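You operate a simulated robot arm through the tools that you are given. There is no shell and no other tool. Be economical: measure what you need, move in short steps, check, and stop when the job is done.

Carry out the task below with a simulated robot arm. There is one attempt and no reset: what you move stays moved.

Task
Tip the two apples on the tipping tray into the tub and let the three in the chute down.
Fine: level the tipping tray and shut the gate again; don't bruise the chute's three.

Only the result counts: the job must be done as asked and must still hold three seconds after the hand-in. Knocking over, shifting, dropping, spilling or breaking anything else fails it.

Robot
A 7-joint arm with a two-finger parallel gripper, fixed in place. Base frame: the origin is at the foot of the arm, x ahead of it, y to its left, z up; the work surface is at about z = -84. Readings come in mm, degrees, newtons and seconds.
With the tool pointing down near the work surface it reaches from about 160 to 580 mm from the base axis. Its first joint turns from -66.0 to 66.0 degrees. Payload 2.5 kg.
Tool frame: the origin (TCP) lies between the finger pads and is the grasp point; the fingertips stand 23 mm ahead of it; z points along the fingers, y is the line along which they close. Largest opening 94 mm; finger width 38, thickness 10; the body of the gripper, 54 by 96 mm, starts 39 mm behind the TCP.
Orientation is told as [roll, pitch, yaw] about the base's x, y, z axes, in that order, counted from this pose: with the fingers straight down and closing along the base's y, the tool's x points along the base's -x, its y along +y and its z along -z.

Tools
- The arm moves only by the tool nudge_tool. Its argument "commands" is a list of rows, each a list of 3 entries, a list of its own where there are three numbers: the shift along the tool's x, y, z in units of 30 mm (1.0 is 30 mm), then the turn, a rotation vector about the tool's x, y, z in units of 6 degrees (1.0 is 6 degrees), then the opening, from 0 (shut) to 1 (fully open). In form: [[[dx, dy, dz], [ax, ay, az], gripper], ...]. A call has 1 to 10 rows; each row shifts and turns the commanded pose from where the row before left it, along the tool's axes as they then stand. A call with a number of a shift or a turn outside -1 to 1 is refused whole. Rows are played at 5 a second. More than 50 mm and 8.6 degrees between two rows, or a gripper value outside its range, and nothing of the call is played. A pose out of reach is approached as far as the arm can. The call stops where the force on the tool passes 90 N (or 10 N more than at its start, if that is more) or the arm is blocked; 0.2 s more then pass. Each finger travels about 108 mm/s and halts on what it meets, pressing with about 23 N; the grip force reading is that of the motor and also rises with nothing between the fingers. The clock runs only during rows and for 0.2 s after the last one: add rows that do not move to give the fingers time. The reply holds the time, the measured pose of the TCP, the force on the tool along the base axes, the opening and the grip force, in the units named above and with some noise, with the torque about the TCP (base axes, N m) and any sound that the robot's microphone picked up.
- Cameras (640 x 400 px; columns grow to the right, rows downward): "scene" is fixed at [117.4, -403.2, 547.2]; the picture's right is [0.86, -0.52, 0.00], its down [-0.28, -0.47, -0.84] and it looks along [0.43, 0.72, -0.55] (base axes); focal length 353 px, centre (320, 200). "wrist" rides on the gripper at [86, 16, -74] in the tool frame; the picture's right is [-0.18, 0.98, 0.00], its down [-0.58, -0.11, -0.81] and it looks along [-0.79, -0.15, 0.59] (tool axes); focal length 243 px, centre (320, 200). There is no depth. A picture from a camera that has moved, and an enlarged one, comes with that camera's place and axes in the base frame and with its lens.
- snapshot(camera): a new picture of that camera. The clock stands still meanwhile.
- zoom(camera, box): a new picture of the part [left, top, right, bottom] of that camera's present view, enlarged. The clock stands still meanwhile.
- close_job(): hands the job in; it is judged then, once.

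Work in short steps. Places have to be worked out from the pictures, the camera data and where the tool is seen: move nearer, look again, correct. Check each grasp and each placing, and mend what went wrong. You have 120 turns and 76 pictures in all, those below and enlarged ones among them. Open the gripper and draw the arm clear of the work before you hand the job in, unless the task says otherwise; then end with one line.

The tools are called after ">>>" as name(argument=value, ...) on one line, values as JSON. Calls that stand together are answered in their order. nudge_tool: Moves the arm, as the interface text tells. Its arguments: {"type":"object","properties":{"commands":{"type":"array","items":{"type":"array"}}},"required":["commands"]} The other tools are called the same way: snapshot (camera) takes a picture; zoom (camera, box) takes an enlarged picture of a part of a camera's view; close_job () hands the job in.

At the start:

```text
time_s: 0.0
tcp_pos: [276.6, 226.1, 254.1]
tool_rot: [-0.1, 0.0, 0.0]
force: [-0.1, -0.1, 0.2]
moment: [0.01, -0.03, -0.02]
finger_gap: 94.1
grip_force: 0.0
```

scene: 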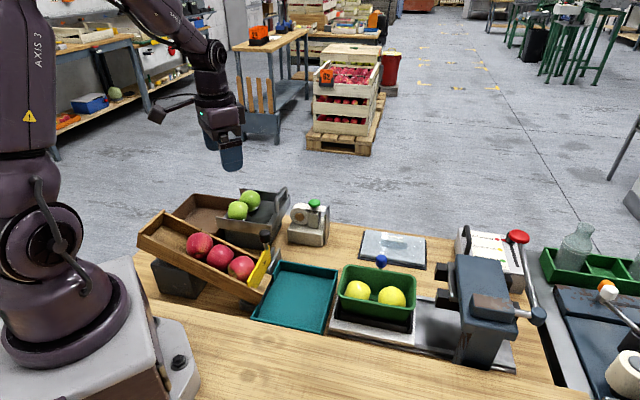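
wrist: 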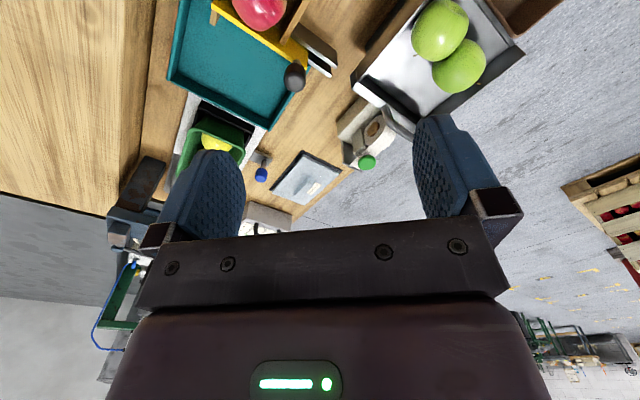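

The scene shows a chute with three red apples behind a yellow gate, a tray with two green apples, and a teal tub. I'll enlarge both areas.

>>> zoom(camera="scene", box=[130, 170, 350, 340])

>>> zoom(camera="scene", box=[330, 210, 560, 380])

>>> zoom(camera="wrist", box=[100, 0, 560, 240])

```text
2.35 times, centred on (240, 255) of scene
camera zoom: at [117.4, -403.2, 547.2], right [0.86, -0.52, 0.0], down [-0.28, -0.47, -0.84], along [0.43, 0.72, -0.55], focal length 830 px, centre (508, 71)
```

zoom: 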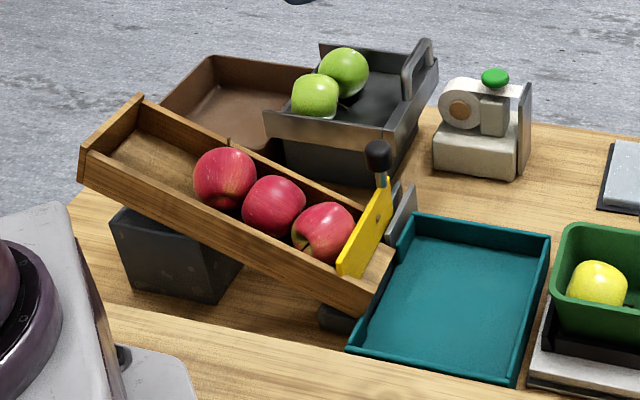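

```text
2.35 times, centred on (445, 295) of scene
camera zoom: at [117.4, -403.2, 547.2], right [0.86, -0.52, 0.0], down [-0.28, -0.47, -0.84], along [0.43, 0.72, -0.55], focal length 830 px, centre (26, -24)
```

zoom: 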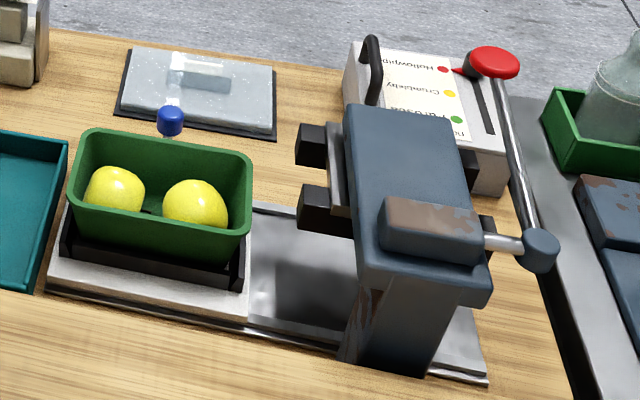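

```text
1.39 times, centred on (330, 120) of wrist
camera zoom: at [191.4, 241.7, 329.1], right [0.18, 0.98, 0.0], down [0.58, -0.11, 0.81], along [0.79, -0.15, -0.59], focal length 338 px, centre (306, 311)
```

zoom: 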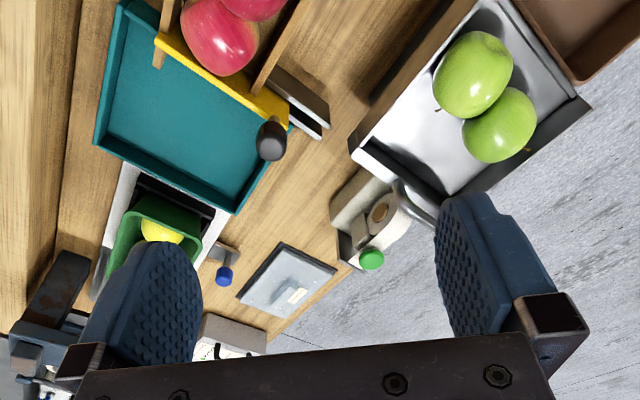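

Two views are not yet enough to place the parts, so I draw the hand back and up to look with the wrist camera.

>>> nudge_tool(commands=[[[1, 0.5, -0.5], [0, 0, 0], 1], [[1, 0.5, -0.5], [0, 0, 0], 1], [[1, 0.5, -0.5], [0, 0, 0], 1], [[0.5, 0.5, -0.5], [0, 0, 0], 1]])

>>> snapshot(camera="wrist")

>>> zoom(camera="scene", box=[165, 170, 305, 260])

```text
time_s: 1.0
tcp_pos: [171.4, 286.5, 313.5]
tool_rot: [0.1, -0.1, 0.0]
force: [-0.1, 0.5, 0.3]
moment: [-0.03, 0.01, -0.01]
finger_gap: 93.9
grip_force: 0.0
```

```text
70 pictures are left
camera wrist: at [85.8, 301.6, 389.6], right [0.18, 0.98, 0.0], down [0.58, -0.11, 0.81], along [0.79, -0.15, -0.59], focal length 243 px, centre (320, 200)
```

wrist: 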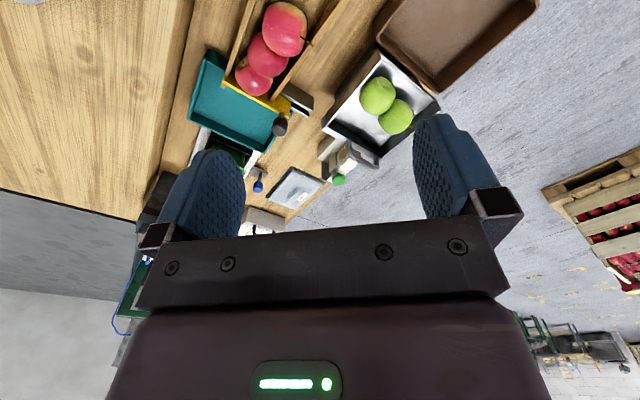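

```text
4.44 times, centred on (235, 215) of scene
camera zoom: at [117.4, -403.2, 547.2], right [0.86, -0.52, 0.0], down [-0.28, -0.47, -0.84], along [0.43, 0.72, -0.55], focal length 1568 px, centre (698, 133)
```

zoom: 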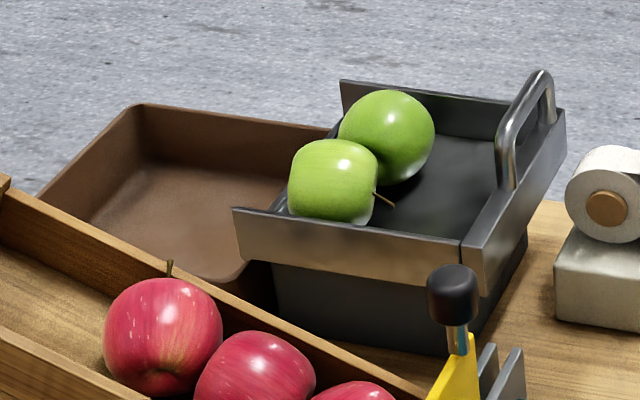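

The tray is open toward the brown tub, and its grip bar stands on the far wall. I zoom in on it from the wrist for triangulation.

>>> zoom(camera="wrist", box=[220, 0, 460, 150])

```text
2.67 times, centred on (340, 75) of wrist
camera zoom: at [85.8, 301.6, 389.6], right [0.18, 0.98, 0.0], down [0.58, -0.11, 0.81], along [0.79, -0.15, -0.59], focal length 647 px, centre (267, 533)
```

zoom: 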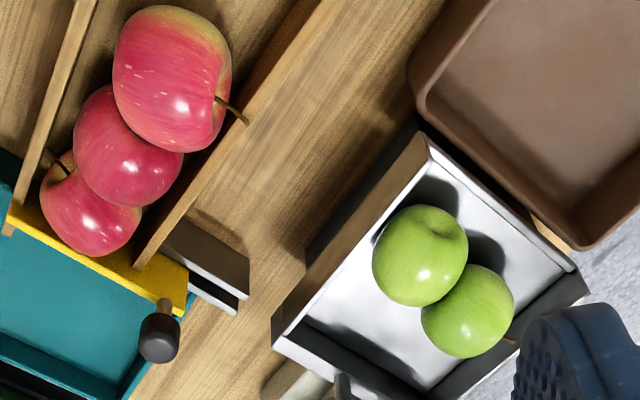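

Rough triangulation puts the tray's grip bar near (415, 305), with the top at z≈60-75, running along the base's (0.7, 0.7). I go above it and yaw 45° so the fingers close across the bar.

>>> nudge_tool(commands=[[[-1, 0, 0.3], [0, 0, 0], 1], [[-1, 0, 0.3], [0, 0, 0], 1], [[-1, 0, 0.3], [0, 0, 0], 1], [[-1, 0, 0.3], [0, 0, 0], 1], [[-1, 0, 0.3], [0, 0, 0], 1], [[-1, 0, 0.3], [0, 0, 0], 1], [[-1, 0, 0.3], [0, 0, 0], 1], [[-0.5, 0, 0.5], [0, 0, 0], 1], [[0, 0, 0.5], [0, 0, 0], 1]])

>>> nudge_tool(commands=[[[0, 0, 0.2], [0, 0, -1], 1], [[0, 0, 0.2], [0, 0, -1], 1], [[0, 0, 0.2], [0, 0, -1], 1], [[0, 0, 0.2], [0, 0, -1], 1], [[0, 0, 0.2], [0, 0, -1], 1], [[0, 0, 0.2], [0, 0, -1], 1], [[0, 0, 0.2], [0, 0, -1], 1], [[0, 0, 0.2], [0, 0, -0.5], 1]])

>>> snapshot(camera="wrist")

>>> snapshot(camera="scene")

```text
time_s: 3.0
tcp_pos: [396.6, 285.8, 220.0]
tool_rot: [0.0, 0.0, 0.0]
force: [0.8, 0.0, -0.8]
moment: [-0.03, 0.01, -0.01]
finger_gap: 93.7
grip_force: 0.1
```

```text
time_s: 4.8
tcp_pos: [396.9, 286.4, 173.2]
tool_rot: [0.0, 0.1, 45.1]
force: [0.0, -0.6, -1.0]
moment: [-0.02, -0.02, -0.03]
finger_gap: 93.9
grip_force: 0.0
```

```text
67 pictures are left
camera wrist: at [325.0, 235.5, 247.8], right [-0.57, 0.82, 0.0], down [0.49, 0.34, 0.81], along [0.66, 0.46, -0.59], focal length 243 px, centre (320, 200)
```

wrist: 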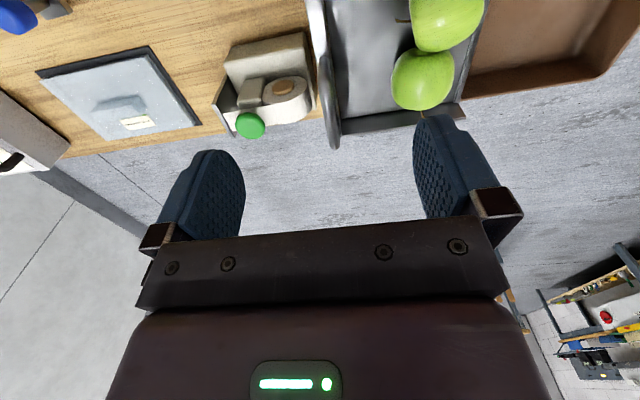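

```text
66 pictures are left
```

scene: 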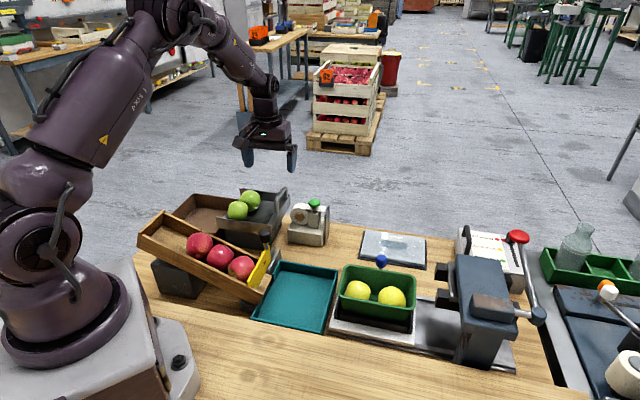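

The bar is seen nearly in line with the middle of the fingers. I zoom in on it.

>>> zoom(camera="wrist", box=[210, 0, 450, 150])

>>> zoom(camera="scene", box=[240, 180, 300, 218])

```text
2.67 times, centred on (330, 75) of wrist
camera zoom: at [325.0, 235.5, 247.8], right [-0.57, 0.82, 0.0], down [0.49, 0.34, 0.81], along [0.66, 0.46, -0.59], focal length 647 px, centre (293, 533)
```

zoom: 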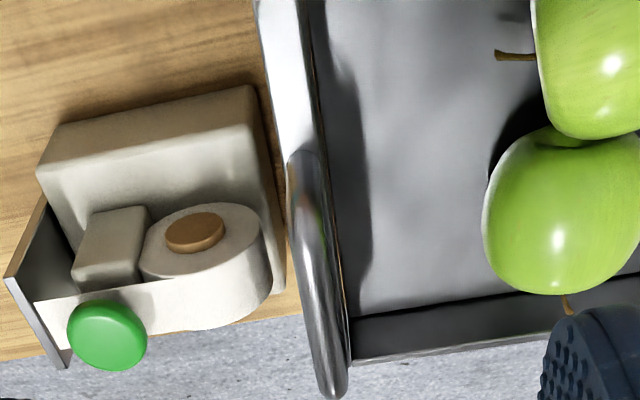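

```text
10.53 times, centred on (270, 199) of scene
camera zoom: at [117.4, -403.2, 547.2], right [0.86, -0.52, 0.0], down [-0.28, -0.47, -0.84], along [0.43, 0.72, -0.55], focal length 3714 px, centre (846, 210)
```

zoom: 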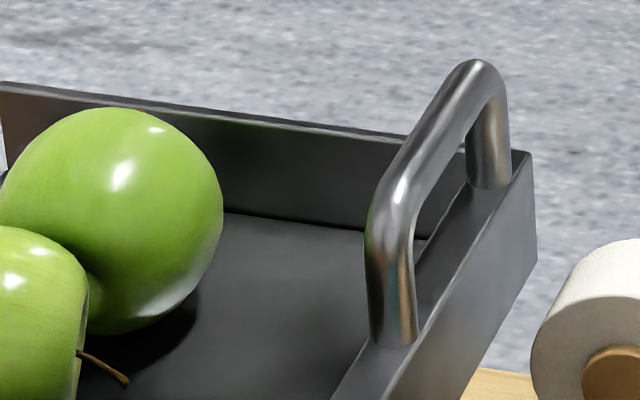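

The bar centre comes out near (423, 314, 58), with the wall top at z≈24. I narrow the fingers so they clear the apple, slide along the bar and descend partway.

>>> nudge_tool(commands=[[[-0.6, 0, 0], [0, 0, 0], 0.42], [[-0.6, 0, 0], [0, 0, 0], 0.42], [[0, 0, 1], [0, 0, 0], 0.42], [[0, 0, 1], [0, 0, 0], 0.42], [[0, 0, 0.3], [0, 0, 0], 0.42]])

>>> snapshot(camera="wrist")

>>> zoom(camera="scene", box=[200, 120, 328, 200])

```text
time_s: 6.0
tcp_pos: [422.0, 312.8, 105.7]
tool_rot: [0.0, 0.0, 45.0]
force: [-0.1, 0.3, 0.1]
moment: [0.02, -0.01, 0.02]
finger_gap: 39.7
grip_force: 0.0
```

```text
63 pictures are left
camera wrist: at [351.3, 261.3, 179.8], right [-0.57, 0.82, 0.0], down [0.49, 0.33, 0.81], along [0.67, 0.46, -0.59], focal length 243 px, centre (320, 200)
```

wrist: 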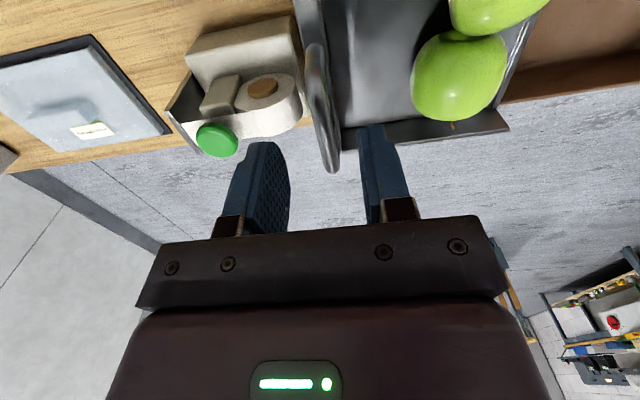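

```text
5.00 times, centred on (264, 160) of scene
camera zoom: at [117.4, -403.2, 547.2], right [0.86, -0.52, 0.0], down [-0.28, -0.47, -0.84], along [0.43, 0.72, -0.55], focal length 1764 px, centre (600, 400)
```

zoom: 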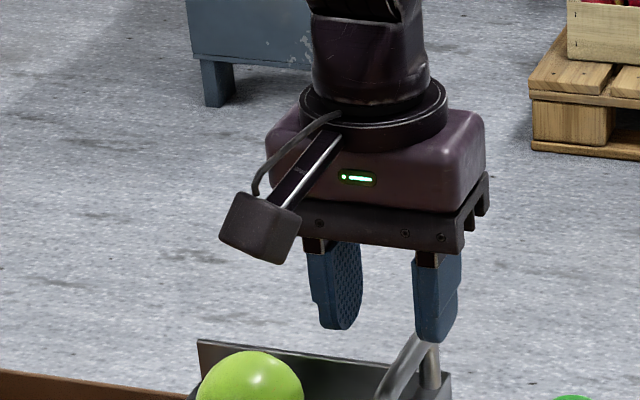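

The bar lies centred between the fingers, so I descend 47 mm and close on it.

>>> nudge_tool(commands=[[[0, 0, 0.8], [0, 0, 0], 0.42], [[0, 0, 0.75], [0, 0, 0], 0.42], [[0, 0, 0], [0, 0, 0], 0.2], [[0, 0, 0], [0, 0, 0], 0.0], [[0, 0, 0], [0, 0, 0], 0.0]])

>>> snapshot(camera="wrist")

>>> zoom(camera="scene", box=[200, 145, 328, 225])

```text
time_s: 7.2
tcp_pos: [422.5, 311.3, 58.3]
tool_rot: [0.0, -0.1, 45.1]
force: [0.8, 2.5, -3.2]
moment: [-0.13, -0.08, -0.07]
finger_gap: 11.5
grip_force: 45.4
```

```text
61 pictures are left
camera wrist: at [351.0, 261.9, 133.0], right [-0.57, 0.82, 0.0], down [0.49, 0.33, 0.81], along [0.66, 0.46, -0.59], focal length 243 px, centre (320, 200)
```

wrist: 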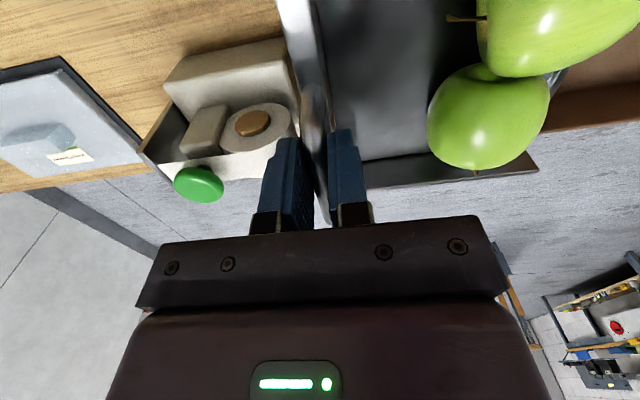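

```text
5.00 times, centred on (264, 185) of scene
camera zoom: at [117.4, -403.2, 547.2], right [0.86, -0.52, 0.0], down [-0.28, -0.47, -0.84], along [0.43, 0.72, -0.55], focal length 1764 px, centre (600, 275)
```

zoom: 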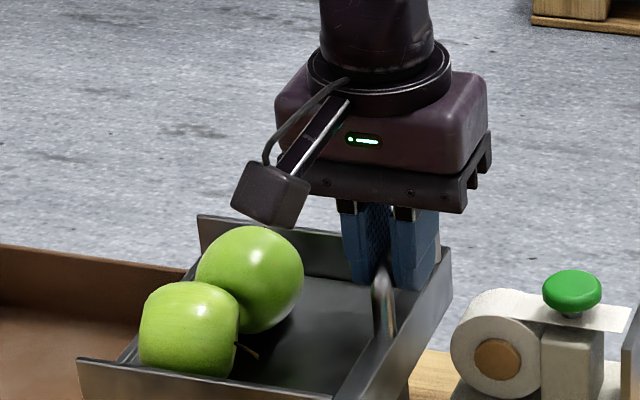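

The grip is on the bar (gap 11.5). I lift along an arc about the tub-side edge in small tilts and watch the force.

>>> nudge_tool(commands=[[[0, 0.1, -0.257], [0.5, 0, 0], 0], [[0, 0.1, -0.257], [0.5, 0, 0], 0], [[0, 0.1, -0.257], [0.5, 0, 0], 0]])

>>> zoom(camera="scene", box=[168, 145, 328, 245])

```text
time_s: 8.0
tcp_pos: [412.9, 321.4, 79.5]
tool_rot: [-8.7, 0.0, 45.1]
force: [-5.1, 19.5, -14.3]
moment: [-0.14, 0.3, -0.39]
finger_gap: 11.4
grip_force: 45.1
```

```text
4.00 times, centred on (248, 195) of scene
camera zoom: at [117.5, -403.2, 547.2], right [0.86, -0.52, 0.0], down [-0.28, -0.47, -0.84], along [0.43, 0.72, -0.55], focal length 1411 px, centre (608, 220)
```

zoom: 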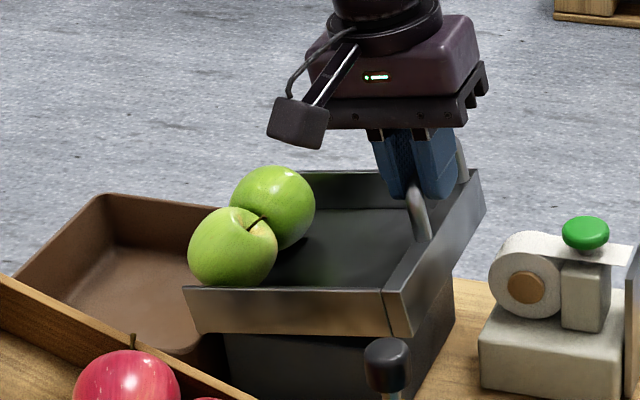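

The tray is tilting and its pull is toward the tub, so I bend the arc a bit more that way and go on.

>>> nudge_tool(commands=[[[0, 0.15, -0.25], [0.5, 0, 0], 0], [[0, 0.13, -0.25], [0.5, 0, 0], 0], [[0, 0.12, -0.25], [0.5, 0, 0], 0]])

>>> zoom(camera="scene", box=[168, 145, 328, 245])

```text
time_s: 8.8
tcp_pos: [400.8, 334.1, 98.6]
tool_rot: [-17.5, 0.0, 45.2]
force: [-2.9, 29.1, -24.3]
moment: [-0.19, 0.46, -0.52]
finger_gap: 11.9
grip_force: 45.0
```

```text
4.00 times, centred on (248, 195) of scene
camera zoom: at [117.5, -403.1, 547.2], right [0.86, -0.52, 0.0], down [-0.28, -0.47, -0.84], along [0.43, 0.72, -0.55], focal length 1411 px, centre (608, 220)
```

zoom: 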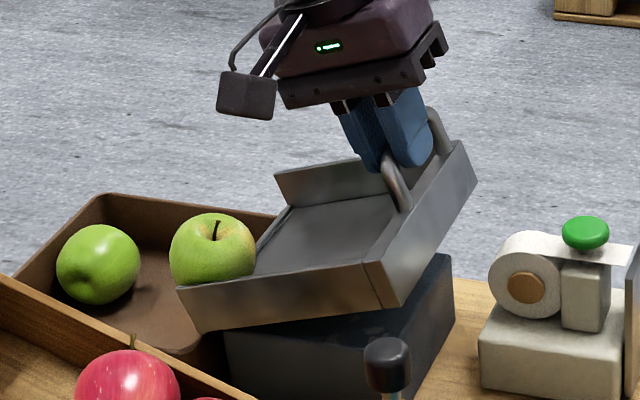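

One apple is in the tub and the second is at the lip. I tilt on slightly while relieving the sideways pull.

>>> nudge_tool(commands=[[[-0.1, 0.15, -0.2], [0.5, 0, 0], 0], [[-0.05, 0.15, -0.22], [0.5, 0, 0], 0], [[0, 0, 0], [0, 0, 0], 0]])

>>> zoom(camera="scene", box=[168, 145, 328, 245])

```text
time_s: 9.6
tcp_pos: [395.1, 342.2, 105.7]
tool_rot: [-23.8, 0.7, 44.6]
force: [-28.9, -9.8, -10.1]
moment: [0.08, 0.98, -1.15]
finger_gap: 11.9
grip_force: 44.7
```

```text
4.00 times, centred on (248, 195) of scene
camera zoom: at [117.4, -403.2, 547.2], right [0.86, -0.52, 0.0], down [-0.28, -0.47, -0.84], along [0.43, 0.72, -0.55], focal length 1411 px, centre (608, 220)
```

zoom: 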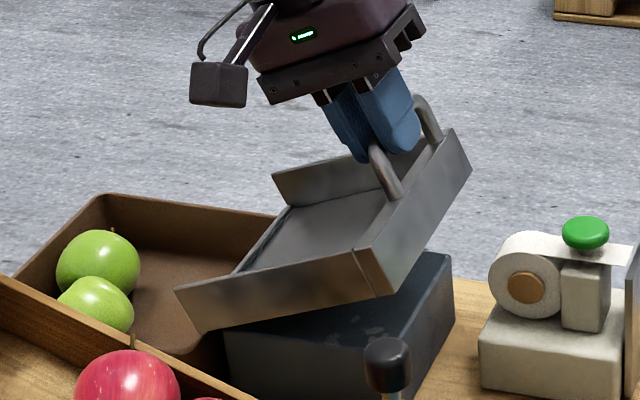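

Both apples lie in the brown tub. I lower the tray along the reverse arc.

>>> nudge_tool(commands=[[[0.1, -0.15, 0.22], [-0.5, 0, 0], 0], [[0.05, -0.15, 0.22], [-0.5, 0, 0], 0], [[0, -0.13, 0.25], [-0.5, 0, 0], 0], [[0, -0.13, 0.25], [-0.5, 0, 0], 0], [[0, -0.13, 0.25], [-0.5, 0, 0], 0]])

```text
time_s: 10.8
tcp_pos: [412.4, 323.3, 82.2]
tool_rot: [-8.5, -0.2, 45.4]
force: [-14.1, 24.4, -18.9]
moment: [1.25, -0.87, -0.44]
finger_gap: 11.7
grip_force: 44.9
```

The lowering is going well, and I run the last three rows of the arc.

>>> nudge_tool(commands=[[[0, -0.1, 0.25], [-0.5, 0, 0], 0], [[0, -0.1, 0.25], [-0.5, 0, 0], 0], [[0, -0.1, 0.25], [-0.5, 0, 0], 0], [[0, 0, 0], [0, 0, 0], 0]])

>>> zoom(camera="scene", box=[168, 145, 328, 245])

```text
time_s: 11.8
tcp_pos: [420.6, 314.0, 60.2]
tool_rot: [0.3, -0.2, 45.2]
force: [-2.3, 28.3, -10.0]
moment: [-0.1, 0.36, -0.34]
finger_gap: 11.8
grip_force: 44.8
```

```text
4.00 times, centred on (248, 195) of scene
camera zoom: at [117.5, -403.2, 547.2], right [0.86, -0.52, 0.0], down [-0.28, -0.47, -0.84], along [0.43, 0.72, -0.55], focal length 1411 px, centre (608, 220)
```

zoom: 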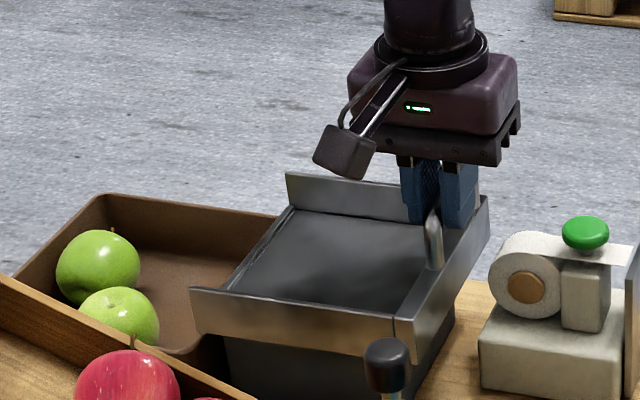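

The tray is back almost level; I press it down by 2.5 mm more before releasing.

>>> nudge_tool(commands=[[[0, 0, 0.08], [0, 0, 0], 0], [[0, 0, 0], [0, 0, 0], 0]])

```text
time_s: 12.4
tcp_pos: [423.7, 312.4, 58.4]
tool_rot: [0.2, -0.3, 45.1]
force: [-7.6, 20.3, 2.9]
moment: [0.7, -0.25, -0.41]
finger_gap: 11.9
grip_force: 44.9
```

The height matches the starting value, so I open the fingers and rise straight up.

>>> nudge_tool(commands=[[[0, 0, 0], [0, 0, 0], 0.3], [[0, 0, 0], [0, 0, 0], 0.42], [[0, 0, 0], [0, 0, 0], 0.42], [[0, 0, -0.8], [0, 0, 0], 0.42], [[0, 0, -1], [0, 0, 0], 0.42], [[0, 0, -1], [0, 0, 0], 0.42], [[0, 0, -1], [0, 0, 0], 0.42]])

>>> zoom(camera="scene", box=[168, 165, 328, 265])

>>> zoom(camera="scene", box=[220, 215, 308, 270])

```text
time_s: 14.0
tcp_pos: [423.3, 309.4, 171.0]
tool_rot: [0.0, 0.0, 45.1]
force: [0.4, 0.0, -0.2]
moment: [0.01, 0.01, 0.02]
finger_gap: 39.7
grip_force: 0.1
```

```text
4.00 times, centred on (248, 215) of scene
camera zoom: at [117.4, -403.2, 547.2], right [0.86, -0.52, 0.0], down [-0.28, -0.47, -0.84], along [0.43, 0.72, -0.55], focal length 1411 px, centre (608, 140)
```

zoom: 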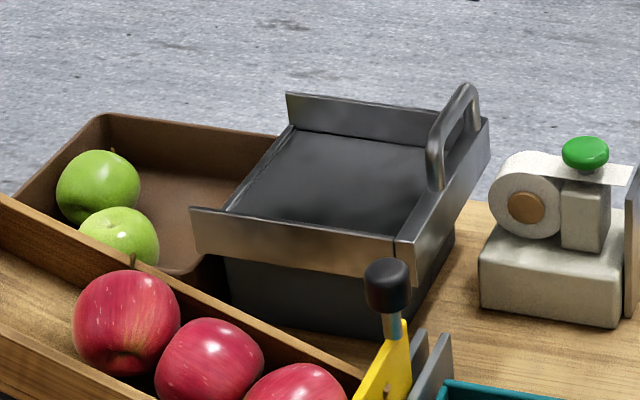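

```text
7.27 times, centred on (264, 242) of scene
camera zoom: at [117.4, -403.2, 547.2], right [0.86, -0.52, 0.0], down [-0.28, -0.47, -0.84], along [0.43, 0.72, -0.55], focal length 2566 px, centre (727, -109)
```

zoom: 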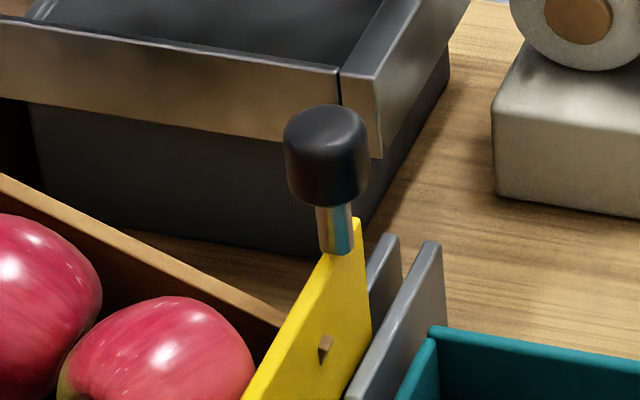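

The tray is level and released. The gate knob triangulates to about (326, 188, 47), with the gate running along (0.7, 0.7). I move the hand over there for a close look at the mechanism.

>>> nudge_tool(commands=[[[1, -0.1, 0], [0, 0, 0], 0.42], [[1, -0.1, 0], [0, 0, 0], 0.42], [[1, -0.1, 0], [0, 0, 0], 0.42], [[1, -0.1, 0], [0, 0, 0], 0.42], [[1, -0.1, 0], [0, 0, 0], 0.42], [[1, 0, 0], [0, 0, 0], 0.42]])

>>> snapshot(camera="wrist")

>>> zoom(camera="scene", box=[220, 215, 308, 310])

```text
time_s: 15.4
tcp_pos: [306.8, 171.6, 171.6]
tool_rot: [0.0, 0.1, 45.0]
force: [0.5, -0.2, -0.6]
moment: [0.0, 0.0, -0.03]
finger_gap: 39.5
grip_force: 0.1
```

```text
53 pictures are left
camera wrist: at [235.6, 121.5, 246.3], right [-0.57, 0.82, 0.0], down [0.49, 0.33, 0.81], along [0.67, 0.46, -0.59], focal length 243 px, centre (320, 200)
```

wrist: 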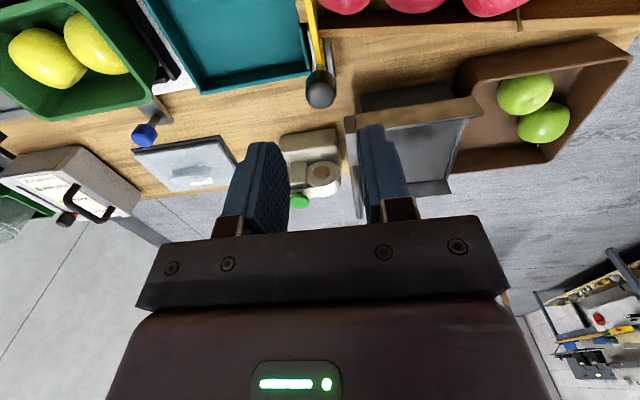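

```text
4.21 times, centred on (264, 262) of scene
camera zoom: at [117.4, -403.2, 547.2], right [0.86, -0.52, 0.0], down [-0.28, -0.47, -0.84], along [0.43, 0.72, -0.55], focal length 1486 px, centre (556, -63)
```

zoom: 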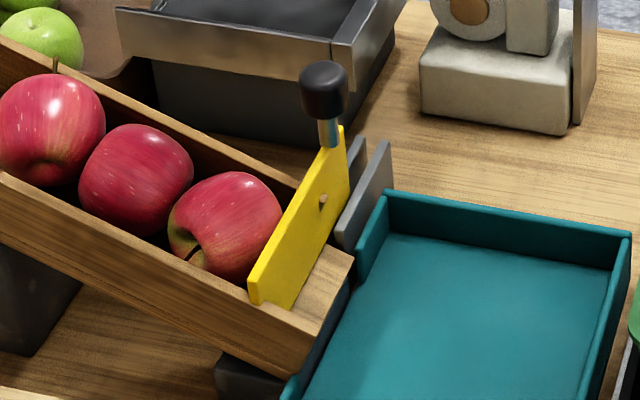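

I back off along the gate's line to bring the gate into the middle of the wrist view.

>>> nudge_tool(commands=[[[1, 0, 0], [0, 0, 0], 0.42], [[1, 0, 0], [0, 0, 0], 0.42], [[1, 0, 0], [0, 0, 0], 0.42]])

>>> snapshot(camera="wrist")

>>> zoom(camera="wrist", box=[240, 40, 440, 165])

```text
time_s: 16.2
tcp_pos: [244.3, 107.5, 171.5]
tool_rot: [0.0, 0.0, 45.1]
force: [-0.2, 0.4, -0.4]
moment: [0.02, 0.01, -0.02]
finger_gap: 39.3
grip_force: 0.1
```

```text
51 pictures are left
camera wrist: at [172.2, 56.8, 246.2], right [-0.57, 0.82, 0.0], down [0.49, 0.33, 0.81], along [0.66, 0.46, -0.59], focal length 243 px, centre (320, 200)
```

wrist: 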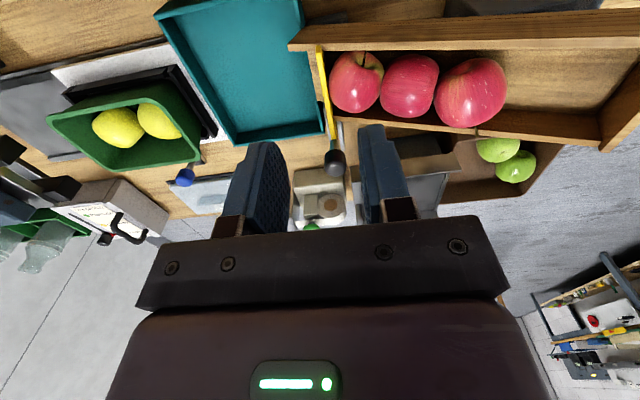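

```text
3.20 times, centred on (340, 102) of wrist
camera zoom: at [172.2, 56.8, 246.2], right [-0.57, 0.82, 0.0], down [0.49, 0.33, 0.81], along [0.66, 0.46, -0.59], focal length 776 px, centre (256, 512)
```

zoom: 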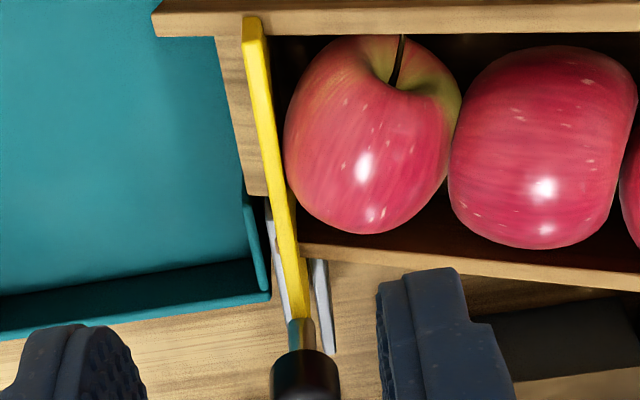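

The gate's outer end sits between two grey cheeks, with a rod and knob standing up from it. I zoom in hard to tell whether it pivots or slides.

>>> zoom(camera="scene", box=[260, 225, 304, 275])

>>> zoom(camera="wrist", box=[300, 90, 360, 180])

```text
8.00 times, centred on (282, 250) of scene
camera zoom: at [117.4, -403.2, 547.2], right [0.86, -0.52, 0.0], down [-0.28, -0.47, -0.84], along [0.43, 0.72, -0.55], focal length 2822 px, centre (624, -200)
```

zoom: 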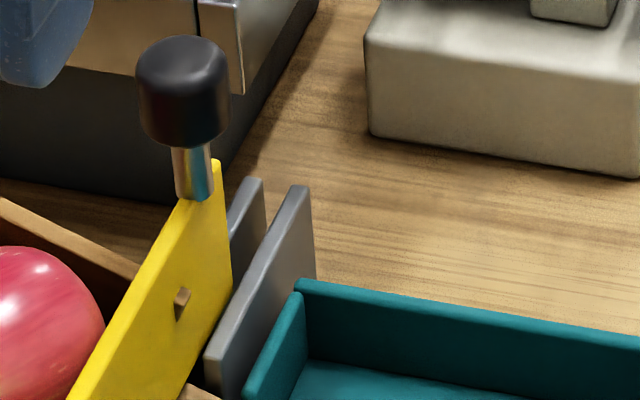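

```text
4.44 times, centred on (330, 135) of wrist
camera zoom: at [172.2, 56.8, 246.2], right [-0.57, 0.82, 0.0], down [0.49, 0.33, 0.81], along [0.66, 0.46, -0.59], focal length 1078 px, centre (276, 489)
```

zoom: 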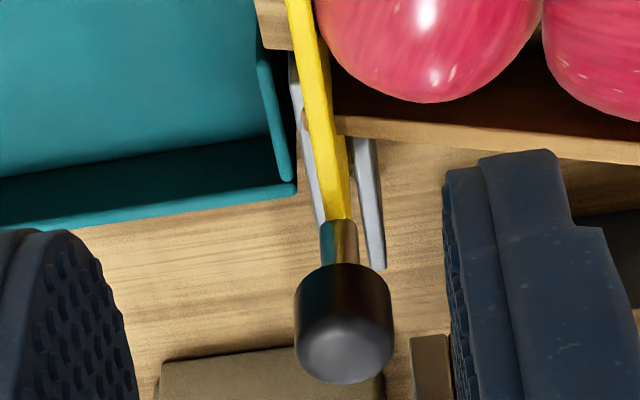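

The knob centre refines to about (325, 186, 48). I place the fingers over it, grip it high on the knob, and then test which way it gives.

>>> nudge_tool(commands=[[[-1, -0.04, 0], [0, 0, 0], 0.45], [[-1, 0, 0], [0, 0, 0], 0.45], [[-1, 0, 0], [0, 0, 0], 0.45], [[-0.76, 0, 0], [0, 0, 0], 0.45], [[0, 0, 1], [0, 0, 0], 0.45], [[0, 0, 1], [0, 0, 0], 0.45]])

>>> snapshot(camera="wrist")

>>> zoom(camera="scene", box=[208, 175, 320, 245])

```text
time_s: 17.6
tcp_pos: [324.0, 187.2, 110.1]
tool_rot: [0.0, 0.0, 45.1]
force: [0.9, 0.7, -0.4]
moment: [0.0, 0.01, 0.03]
finger_gap: 42.3
grip_force: 0.1
```

```text
47 pictures are left
camera wrist: at [253.1, 136.8, 185.8], right [-0.57, 0.82, 0.0], down [0.49, 0.33, 0.81], along [0.67, 0.46, -0.59], focal length 243 px, centre (320, 200)
```

wrist: 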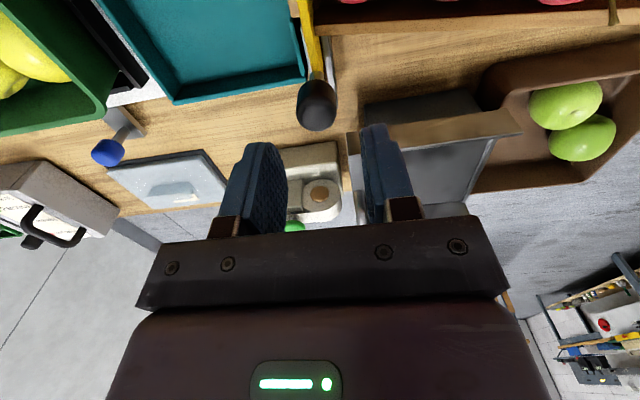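

```text
5.71 times, centred on (264, 210) of scene
camera zoom: at [117.4, -403.2, 547.2], right [0.86, -0.52, 0.0], down [-0.28, -0.47, -0.84], along [0.43, 0.72, -0.55], focal length 2016 px, centre (640, 143)
```

zoom: 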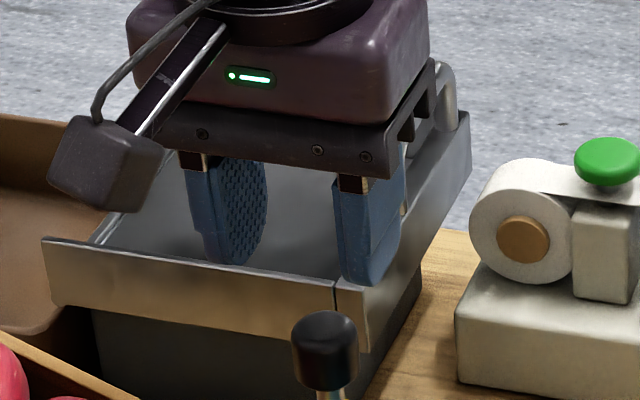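

The knob sits about 2-3 mm toward tool -y of centre. I correct, descend to z≈54 and close.

>>> nudge_tool(commands=[[[0, -0.08, 0.6], [0, 0, 0], 0.45], [[0, 0, 0.7], [0, 0, 0], 0.45], [[0, 0, 0.57], [0, 0, 0], 0.45], [[0, 0, 0], [0, 0, 0], 0.25], [[0, 0, 0], [0, 0, 0], 0.1], [[0, 0, 0], [0, 0, 0], 0.0]])

>>> snapshot(camera="wrist")

>>> zoom(camera="scene", box=[208, 195, 336, 275])

```text
time_s: 19.0
tcp_pos: [325.5, 185.8, 54.7]
tool_rot: [-0.1, 0.0, 45.0]
force: [4.9, -6.2, 0.3]
moment: [-0.15, -0.11, -0.06]
finger_gap: 24.7
grip_force: 45.0
```

```text
45 pictures are left
camera wrist: at [254.7, 134.7, 130.0], right [-0.56, 0.83, 0.0], down [0.49, 0.33, 0.81], along [0.67, 0.45, -0.59], focal length 243 px, centre (320, 200)
```

wrist: 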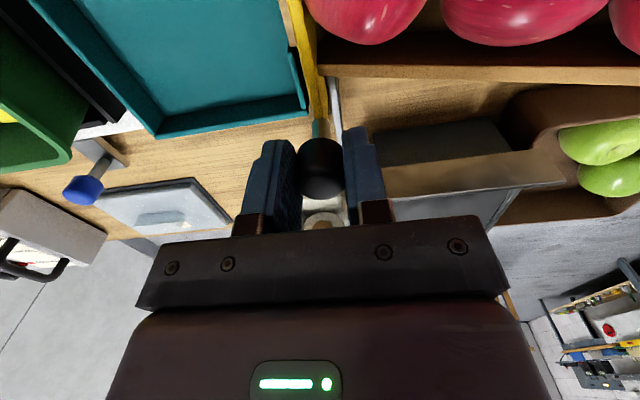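

```text
5.00 times, centred on (272, 235) of scene
camera zoom: at [117.4, -403.2, 547.2], right [0.86, -0.52, 0.0], down [-0.28, -0.47, -0.84], along [0.43, 0.72, -0.55], focal length 1764 px, centre (560, 25)
```

zoom: 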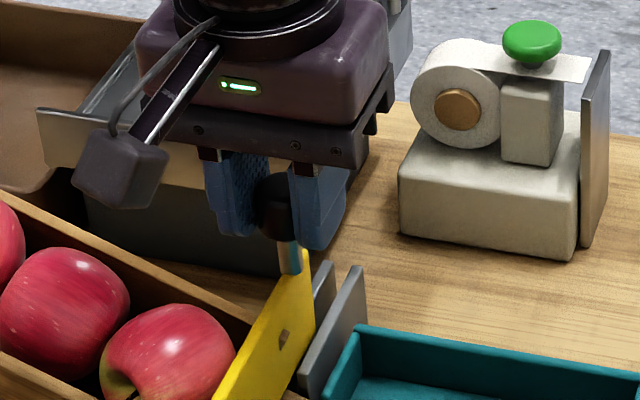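

The knob is held (gap 24.7). I first try 5 mm outward along the gate and read the force.

>>> nudge_tool(commands=[[[-0.08, 0, 0], [0, 0, 0], 0], [[-0.09, 0, 0], [0, 0, 0], 0], [[0, 0, 0], [0, 0, 0], 0]])

```text
time_s: 19.8
tcp_pos: [330.1, 188.1, 55.2]
tool_rot: [0.0, 0.0, 45.0]
force: [8.9, -9.7, -5.9]
moment: [-0.07, -0.29, -0.06]
finger_gap: 24.7
grip_force: 45.5
```

It moved outward freely, so I look at whether the gate slid or turned.

>>> nudge_tool(commands=[[[-0.15, 0, 0], [0, 0, 0], 0], [[-0.15, 0, 0], [0, 0, 0], 0], [[0, 0, 0], [0, 0, 0], 0]])

>>> zoom(camera="scene", box=[208, 215, 336, 295])

```text
time_s: 20.6
tcp_pos: [336.2, 194.5, 55.2]
tool_rot: [0.0, 0.1, 45.0]
force: [10.9, -11.1, -15.8]
moment: [-0.15, -0.27, -0.05]
finger_gap: 24.7
grip_force: 44.6
```

```text
5.00 times, centred on (272, 255) of scene
camera zoom: at [117.4, -403.2, 547.2], right [0.86, -0.52, 0.0], down [-0.28, -0.47, -0.84], along [0.43, 0.72, -0.55], focal length 1764 px, centre (560, -75)
```

zoom: 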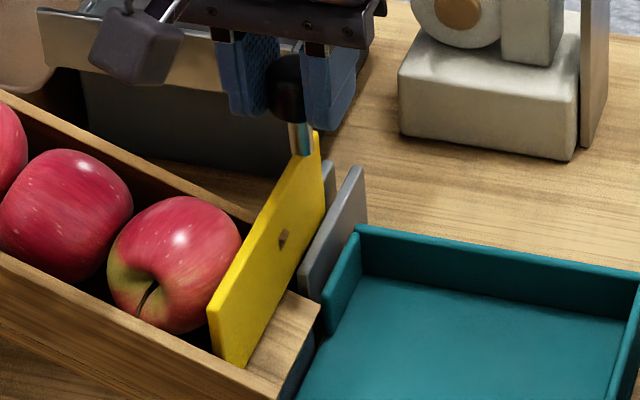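

The knob moves outward and starts to pull downward. I go on a bit with a slight drop, watching the force.

>>> nudge_tool(commands=[[[-0.15, -0.05, 0.08], [0, 0, 0], 0], [[-0.15, -0.05, 0.05], [0, 0, 0], 0], [[0, 0, 0], [0, 0, 0], 0]])

>>> zoom(camera="scene", box=[208, 215, 336, 295])

```text
time_s: 21.4
tcp_pos: [343.8, 203.6, 53.6]
tool_rot: [0.1, -0.5, 45.3]
force: [-6.6, 8.4, 39.3]
moment: [0.52, -0.15, 0.02]
finger_gap: 24.9
grip_force: 44.7
```

```text
5.00 times, centred on (272, 255) of scene
camera zoom: at [117.3, -403.3, 547.1], right [0.86, -0.52, 0.0], down [-0.28, -0.47, -0.84], along [0.43, 0.72, -0.55], focal length 1764 px, centre (560, -75)
```

zoom: 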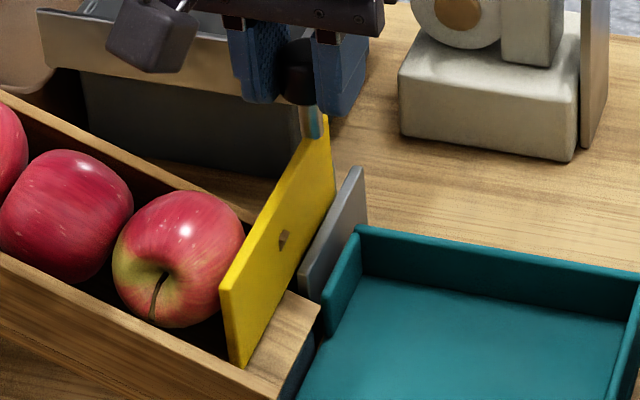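

The gate slides straight outward, horizontally. I restore the height and draw it out slowly.

>>> nudge_tool(commands=[[[-0.1, 0.02, -0.1], [0, 0, 0], 0], [[-0.15, 0, 0], [0, 0, 0], 0], [[-0.15, 0, 0], [0, 0, 0], 0], [[0, 0, 0], [0, 0, 0], 0]])

>>> zoom(camera="scene", box=[208, 215, 336, 295])

```text
time_s: 22.4
tcp_pos: [350.8, 208.4, 52.6]
tool_rot: [0.2, 0.4, 45.1]
force: [-13.4, 12.6, -6.9]
moment: [-0.17, 0.5, 0.0]
finger_gap: 24.9
grip_force: 44.7
```

```text
5.00 times, centred on (272, 255) of scene
camera zoom: at [117.4, -403.2, 547.2], right [0.86, -0.52, 0.0], down [-0.28, -0.47, -0.84], along [0.43, 0.72, -0.55], focal length 1764 px, centre (560, -75)
```

zoom: 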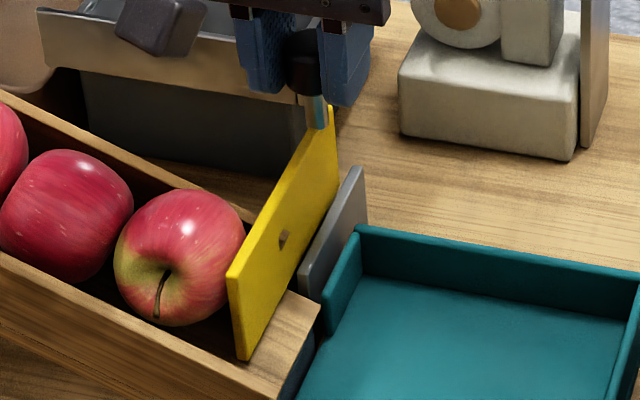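

It is gliding well; I keep drawing it out slowly.

>>> nudge_tool(commands=[[[-0.15, 0, 0], [0, 0, 0], 0], [[-0.15, 0, 0], [0, 0, 0], 0], [[-0.15, 0, 0], [0, 0, 0], 0], [[0, 0, 0], [0, 0, 0], 0]])

>>> zoom(camera="scene", box=[208, 215, 336, 295])

```text
time_s: 23.4
tcp_pos: [359.6, 219.3, 53.7]
tool_rot: [0.2, 0.3, 45.1]
force: [-14.7, 13.4, -28.4]
moment: [-0.06, 0.38, 0.04]
finger_gap: 24.8
grip_force: 45.2
```

```text
5.00 times, centred on (272, 255) of scene
camera zoom: at [117.5, -403.2, 547.2], right [0.86, -0.52, 0.0], down [-0.28, -0.47, -0.84], along [0.43, 0.72, -0.55], focal length 1764 px, centre (560, -75)
```

zoom: 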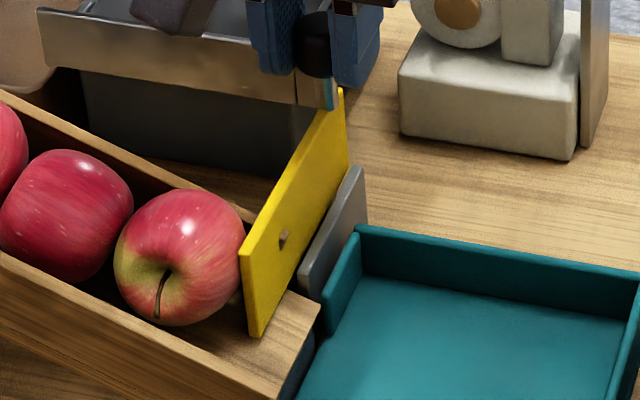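

About 47 mm out; the hand is slightly high, so I ease it 1 mm down and continue.

>>> nudge_tool(commands=[[[-0.12, -0.02, 0.05], [0, 0, 0], 0], [[-0.12, 0, 0], [0, 0, 0], 0], [[-0.12, 0, 0], [0, 0, 0], 0], [[0, 0, 0], [0, 0, 0], 0]])

>>> zoom(camera="scene", box=[208, 215, 336, 295])

```text
time_s: 24.4
tcp_pos: [368.4, 227.8, 54.2]
tool_rot: [0.1, -0.1, 45.2]
force: [-15.4, 15.3, -12.0]
moment: [-0.14, 0.61, 0.06]
finger_gap: 24.6
grip_force: 44.6
```

```text
5.00 times, centred on (272, 255) of scene
camera zoom: at [117.5, -403.2, 547.2], right [0.86, -0.52, 0.0], down [-0.28, -0.47, -0.84], along [0.43, 0.72, -0.55], focal length 1764 px, centre (560, -75)
```

zoom: 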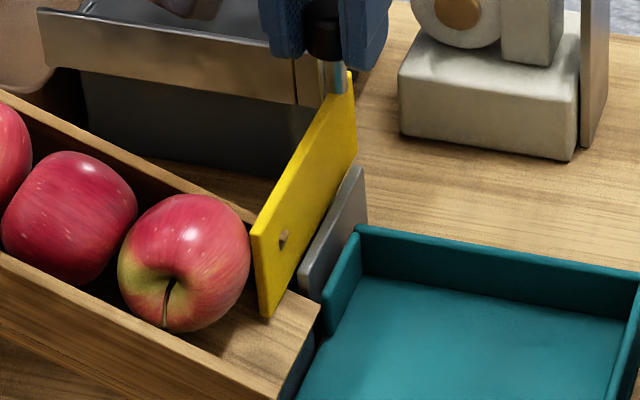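

The first apple is starting to roll past the gate's edge. I draw the gate out about 15 mm more and wait.

>>> nudge_tool(commands=[[[-0.25, 0, 0], [0, 0, 0], 0], [[-0.25, 0, 0], [0, 0, 0], 0], [[0, 0, 0], [0, 0, 0], 0], [[0, 0, 0], [0, 0, 0], 0]])

>>> zoom(camera="scene", box=[192, 215, 352, 315])

```text
time_s: 25.4
tcp_pos: [379.5, 238.1, 53.1]
tool_rot: [0.1, -0.1, 45.2]
force: [-14.4, 15.8, -15.0]
moment: [0.37, 0.05, 0.05]
finger_gap: 25.0
grip_force: 44.6
```

```text
4.00 times, centred on (272, 265) of scene
camera zoom: at [117.5, -403.2, 547.2], right [0.86, -0.52, 0.0], down [-0.28, -0.47, -0.84], along [0.43, 0.72, -0.55], focal length 1411 px, centre (512, -60)
```

zoom: 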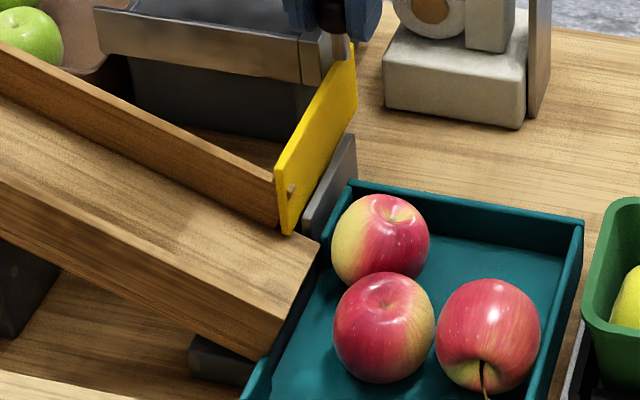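

All three apples rest in the teal tub. I push the gate back in.

>>> nudge_tool(commands=[[[0.25, 0, 0], [0, 0, 0], 0], [[0.25, 0, 0], [0, 0, 0], 0], [[0.25, 0, 0], [0, 0, 0], 0], [[0.25, 0, 0], [0, 0, 0], 0], [[0.25, 0, 0], [0, 0, 0], 0], [[0, 0, 0], [0, 0, 0], 0]])

```text
time_s: 26.8
tcp_pos: [353.1, 212.0, 53.5]
tool_rot: [0.2, -0.1, 45.2]
force: [-17.3, 16.3, 0.7]
moment: [-0.03, 0.57, 0.11]
finger_gap: 24.9
grip_force: 45.3
```

It runs back smoothly, so I push it the rest of the way and relieve the slight side load.

>>> nudge_tool(commands=[[[0.25, 0.04, 0], [0, 0, 0], 0], [[0.25, 0.02, 0], [0, 0, 0], 0], [[0.25, 0, 0], [0, 0, 0], 0], [[0.25, 0, 0], [0, 0, 0], 0], [[0.23, 0, 0], [0, 0, 0], 0], [[0, 0, 0], [0, 0, 0], 0]])

>>> zoom(camera="scene", box=[192, 215, 352, 315])

```text
time_s: 28.2
tcp_pos: [327.3, 185.3, 54.1]
tool_rot: [0.0, -0.1, 45.1]
force: [-11.3, 9.7, 10.0]
moment: [0.63, -0.24, 0.03]
finger_gap: 24.4
grip_force: 44.8
```

```text
4.00 times, centred on (272, 265) of scene
camera zoom: at [117.4, -403.2, 547.2], right [0.86, -0.52, 0.0], down [-0.28, -0.47, -0.84], along [0.43, 0.72, -0.55], focal length 1411 px, centre (512, -60)
```

zoom: 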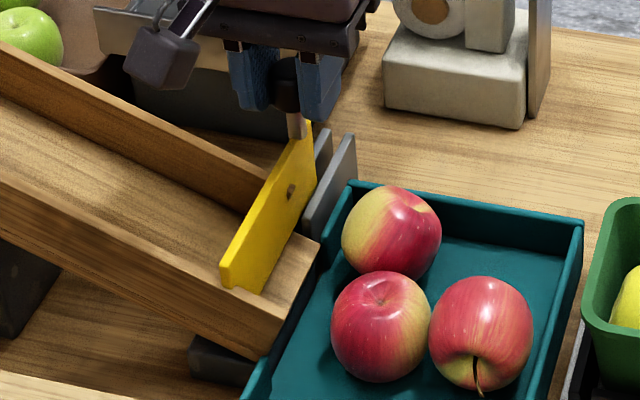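

The gate is about 1 mm short of its starting place. I press it 1.5 mm further.

>>> nudge_tool(commands=[[[0.06, 0, 0], [0, 0, 0], 0], [[0, 0, 0], [0, 0, 0], 0]])

```text
time_s: 28.8
tcp_pos: [325.7, 185.6, 52.6]
tool_rot: [0.0, -0.1, 45.1]
force: [-7.0, 14.3, 8.4]
moment: [-0.04, 0.37, 0.05]
finger_gap: 24.8
grip_force: 45.2
```

The knob is back at its starting reading. I release and rise.

>>> nudge_tool(commands=[[[0, 0, 0], [0, 0, 0], 0.3], [[0, 0, 0], [0, 0, 0], 0.42], [[0, 0, 0], [0, 0, 0], 0.42], [[0, 0, -0.8], [0, 0, 0], 0.42], [[0, 0, -1], [0, 0, 0], 0.42], [[0, 0, -1], [0, 0, 0], 0.6], [[0, 0, -1], [0, 0, 0], 1], [[0, 0, -1], [0, 0, 0], 1], [[0, 0, -1], [0, 0, 0], 1]])

>>> snapshot(camera="scene")

>>> zoom(camera="scene", box=[208, 215, 336, 295])

>>> zoom(camera="scene", box=[165, 170, 305, 260])

```text
time_s: 30.8
tcp_pos: [325.8, 183.0, 226.6]
tool_rot: [0.0, -0.1, 45.0]
force: [0.0, 0.2, -0.5]
moment: [-0.02, 0.01, -0.02]
finger_gap: 93.9
grip_force: 0.1
```

```text
36 pictures are left
```

scene: 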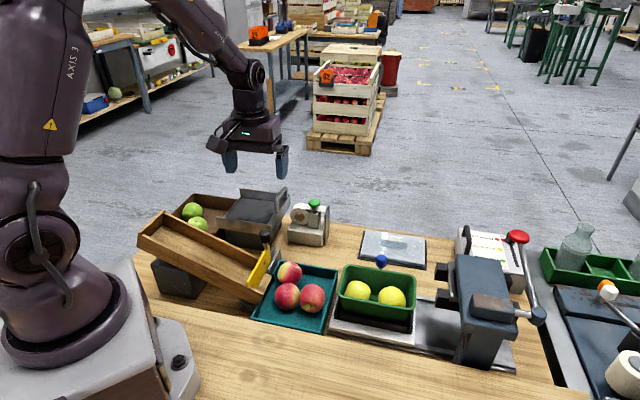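

```text
5.00 times, centred on (272, 255) of scene
camera zoom: at [117.4, -403.2, 547.2], right [0.86, -0.52, 0.0], down [-0.28, -0.47, -0.84], along [0.43, 0.72, -0.55], focal length 1764 px, centre (560, -75)
```

zoom: 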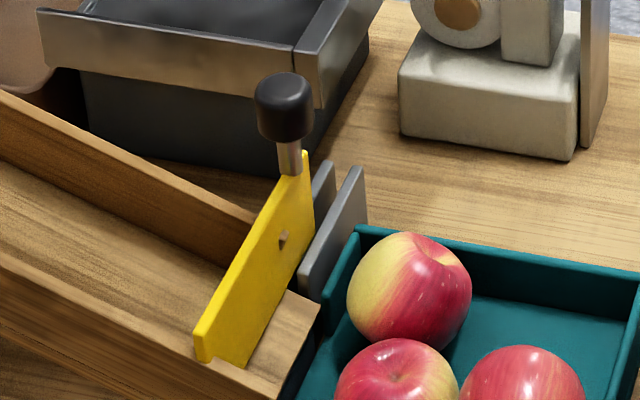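

```text
4.44 times, centred on (235, 215) of scene
camera zoom: at [117.4, -403.2, 547.2], right [0.86, -0.52, 0.0], down [-0.28, -0.47, -0.84], along [0.43, 0.72, -0.55], focal length 1568 px, centre (698, 133)
```

zoom: 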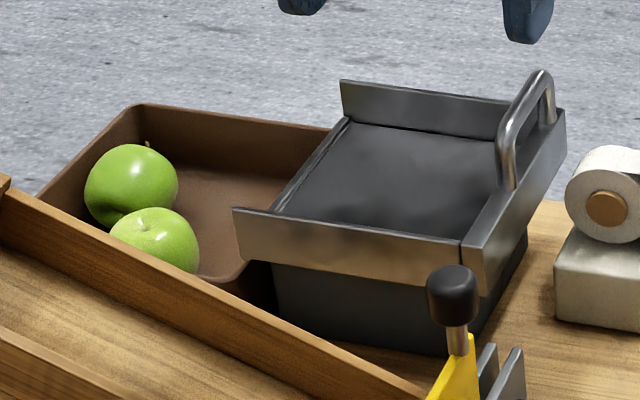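

Tray and gate match their starting pictures, both green apples are in the brown tub, the three red ones are in the teal tub, and the arm is clear. I hand the job in.

>>> close_job()

```text
The job is handed in.
```

I tipped the two green apples into the brown tub, let the three red ones down into the teal tub with no damage visible, put the tray back level and shut the gate.
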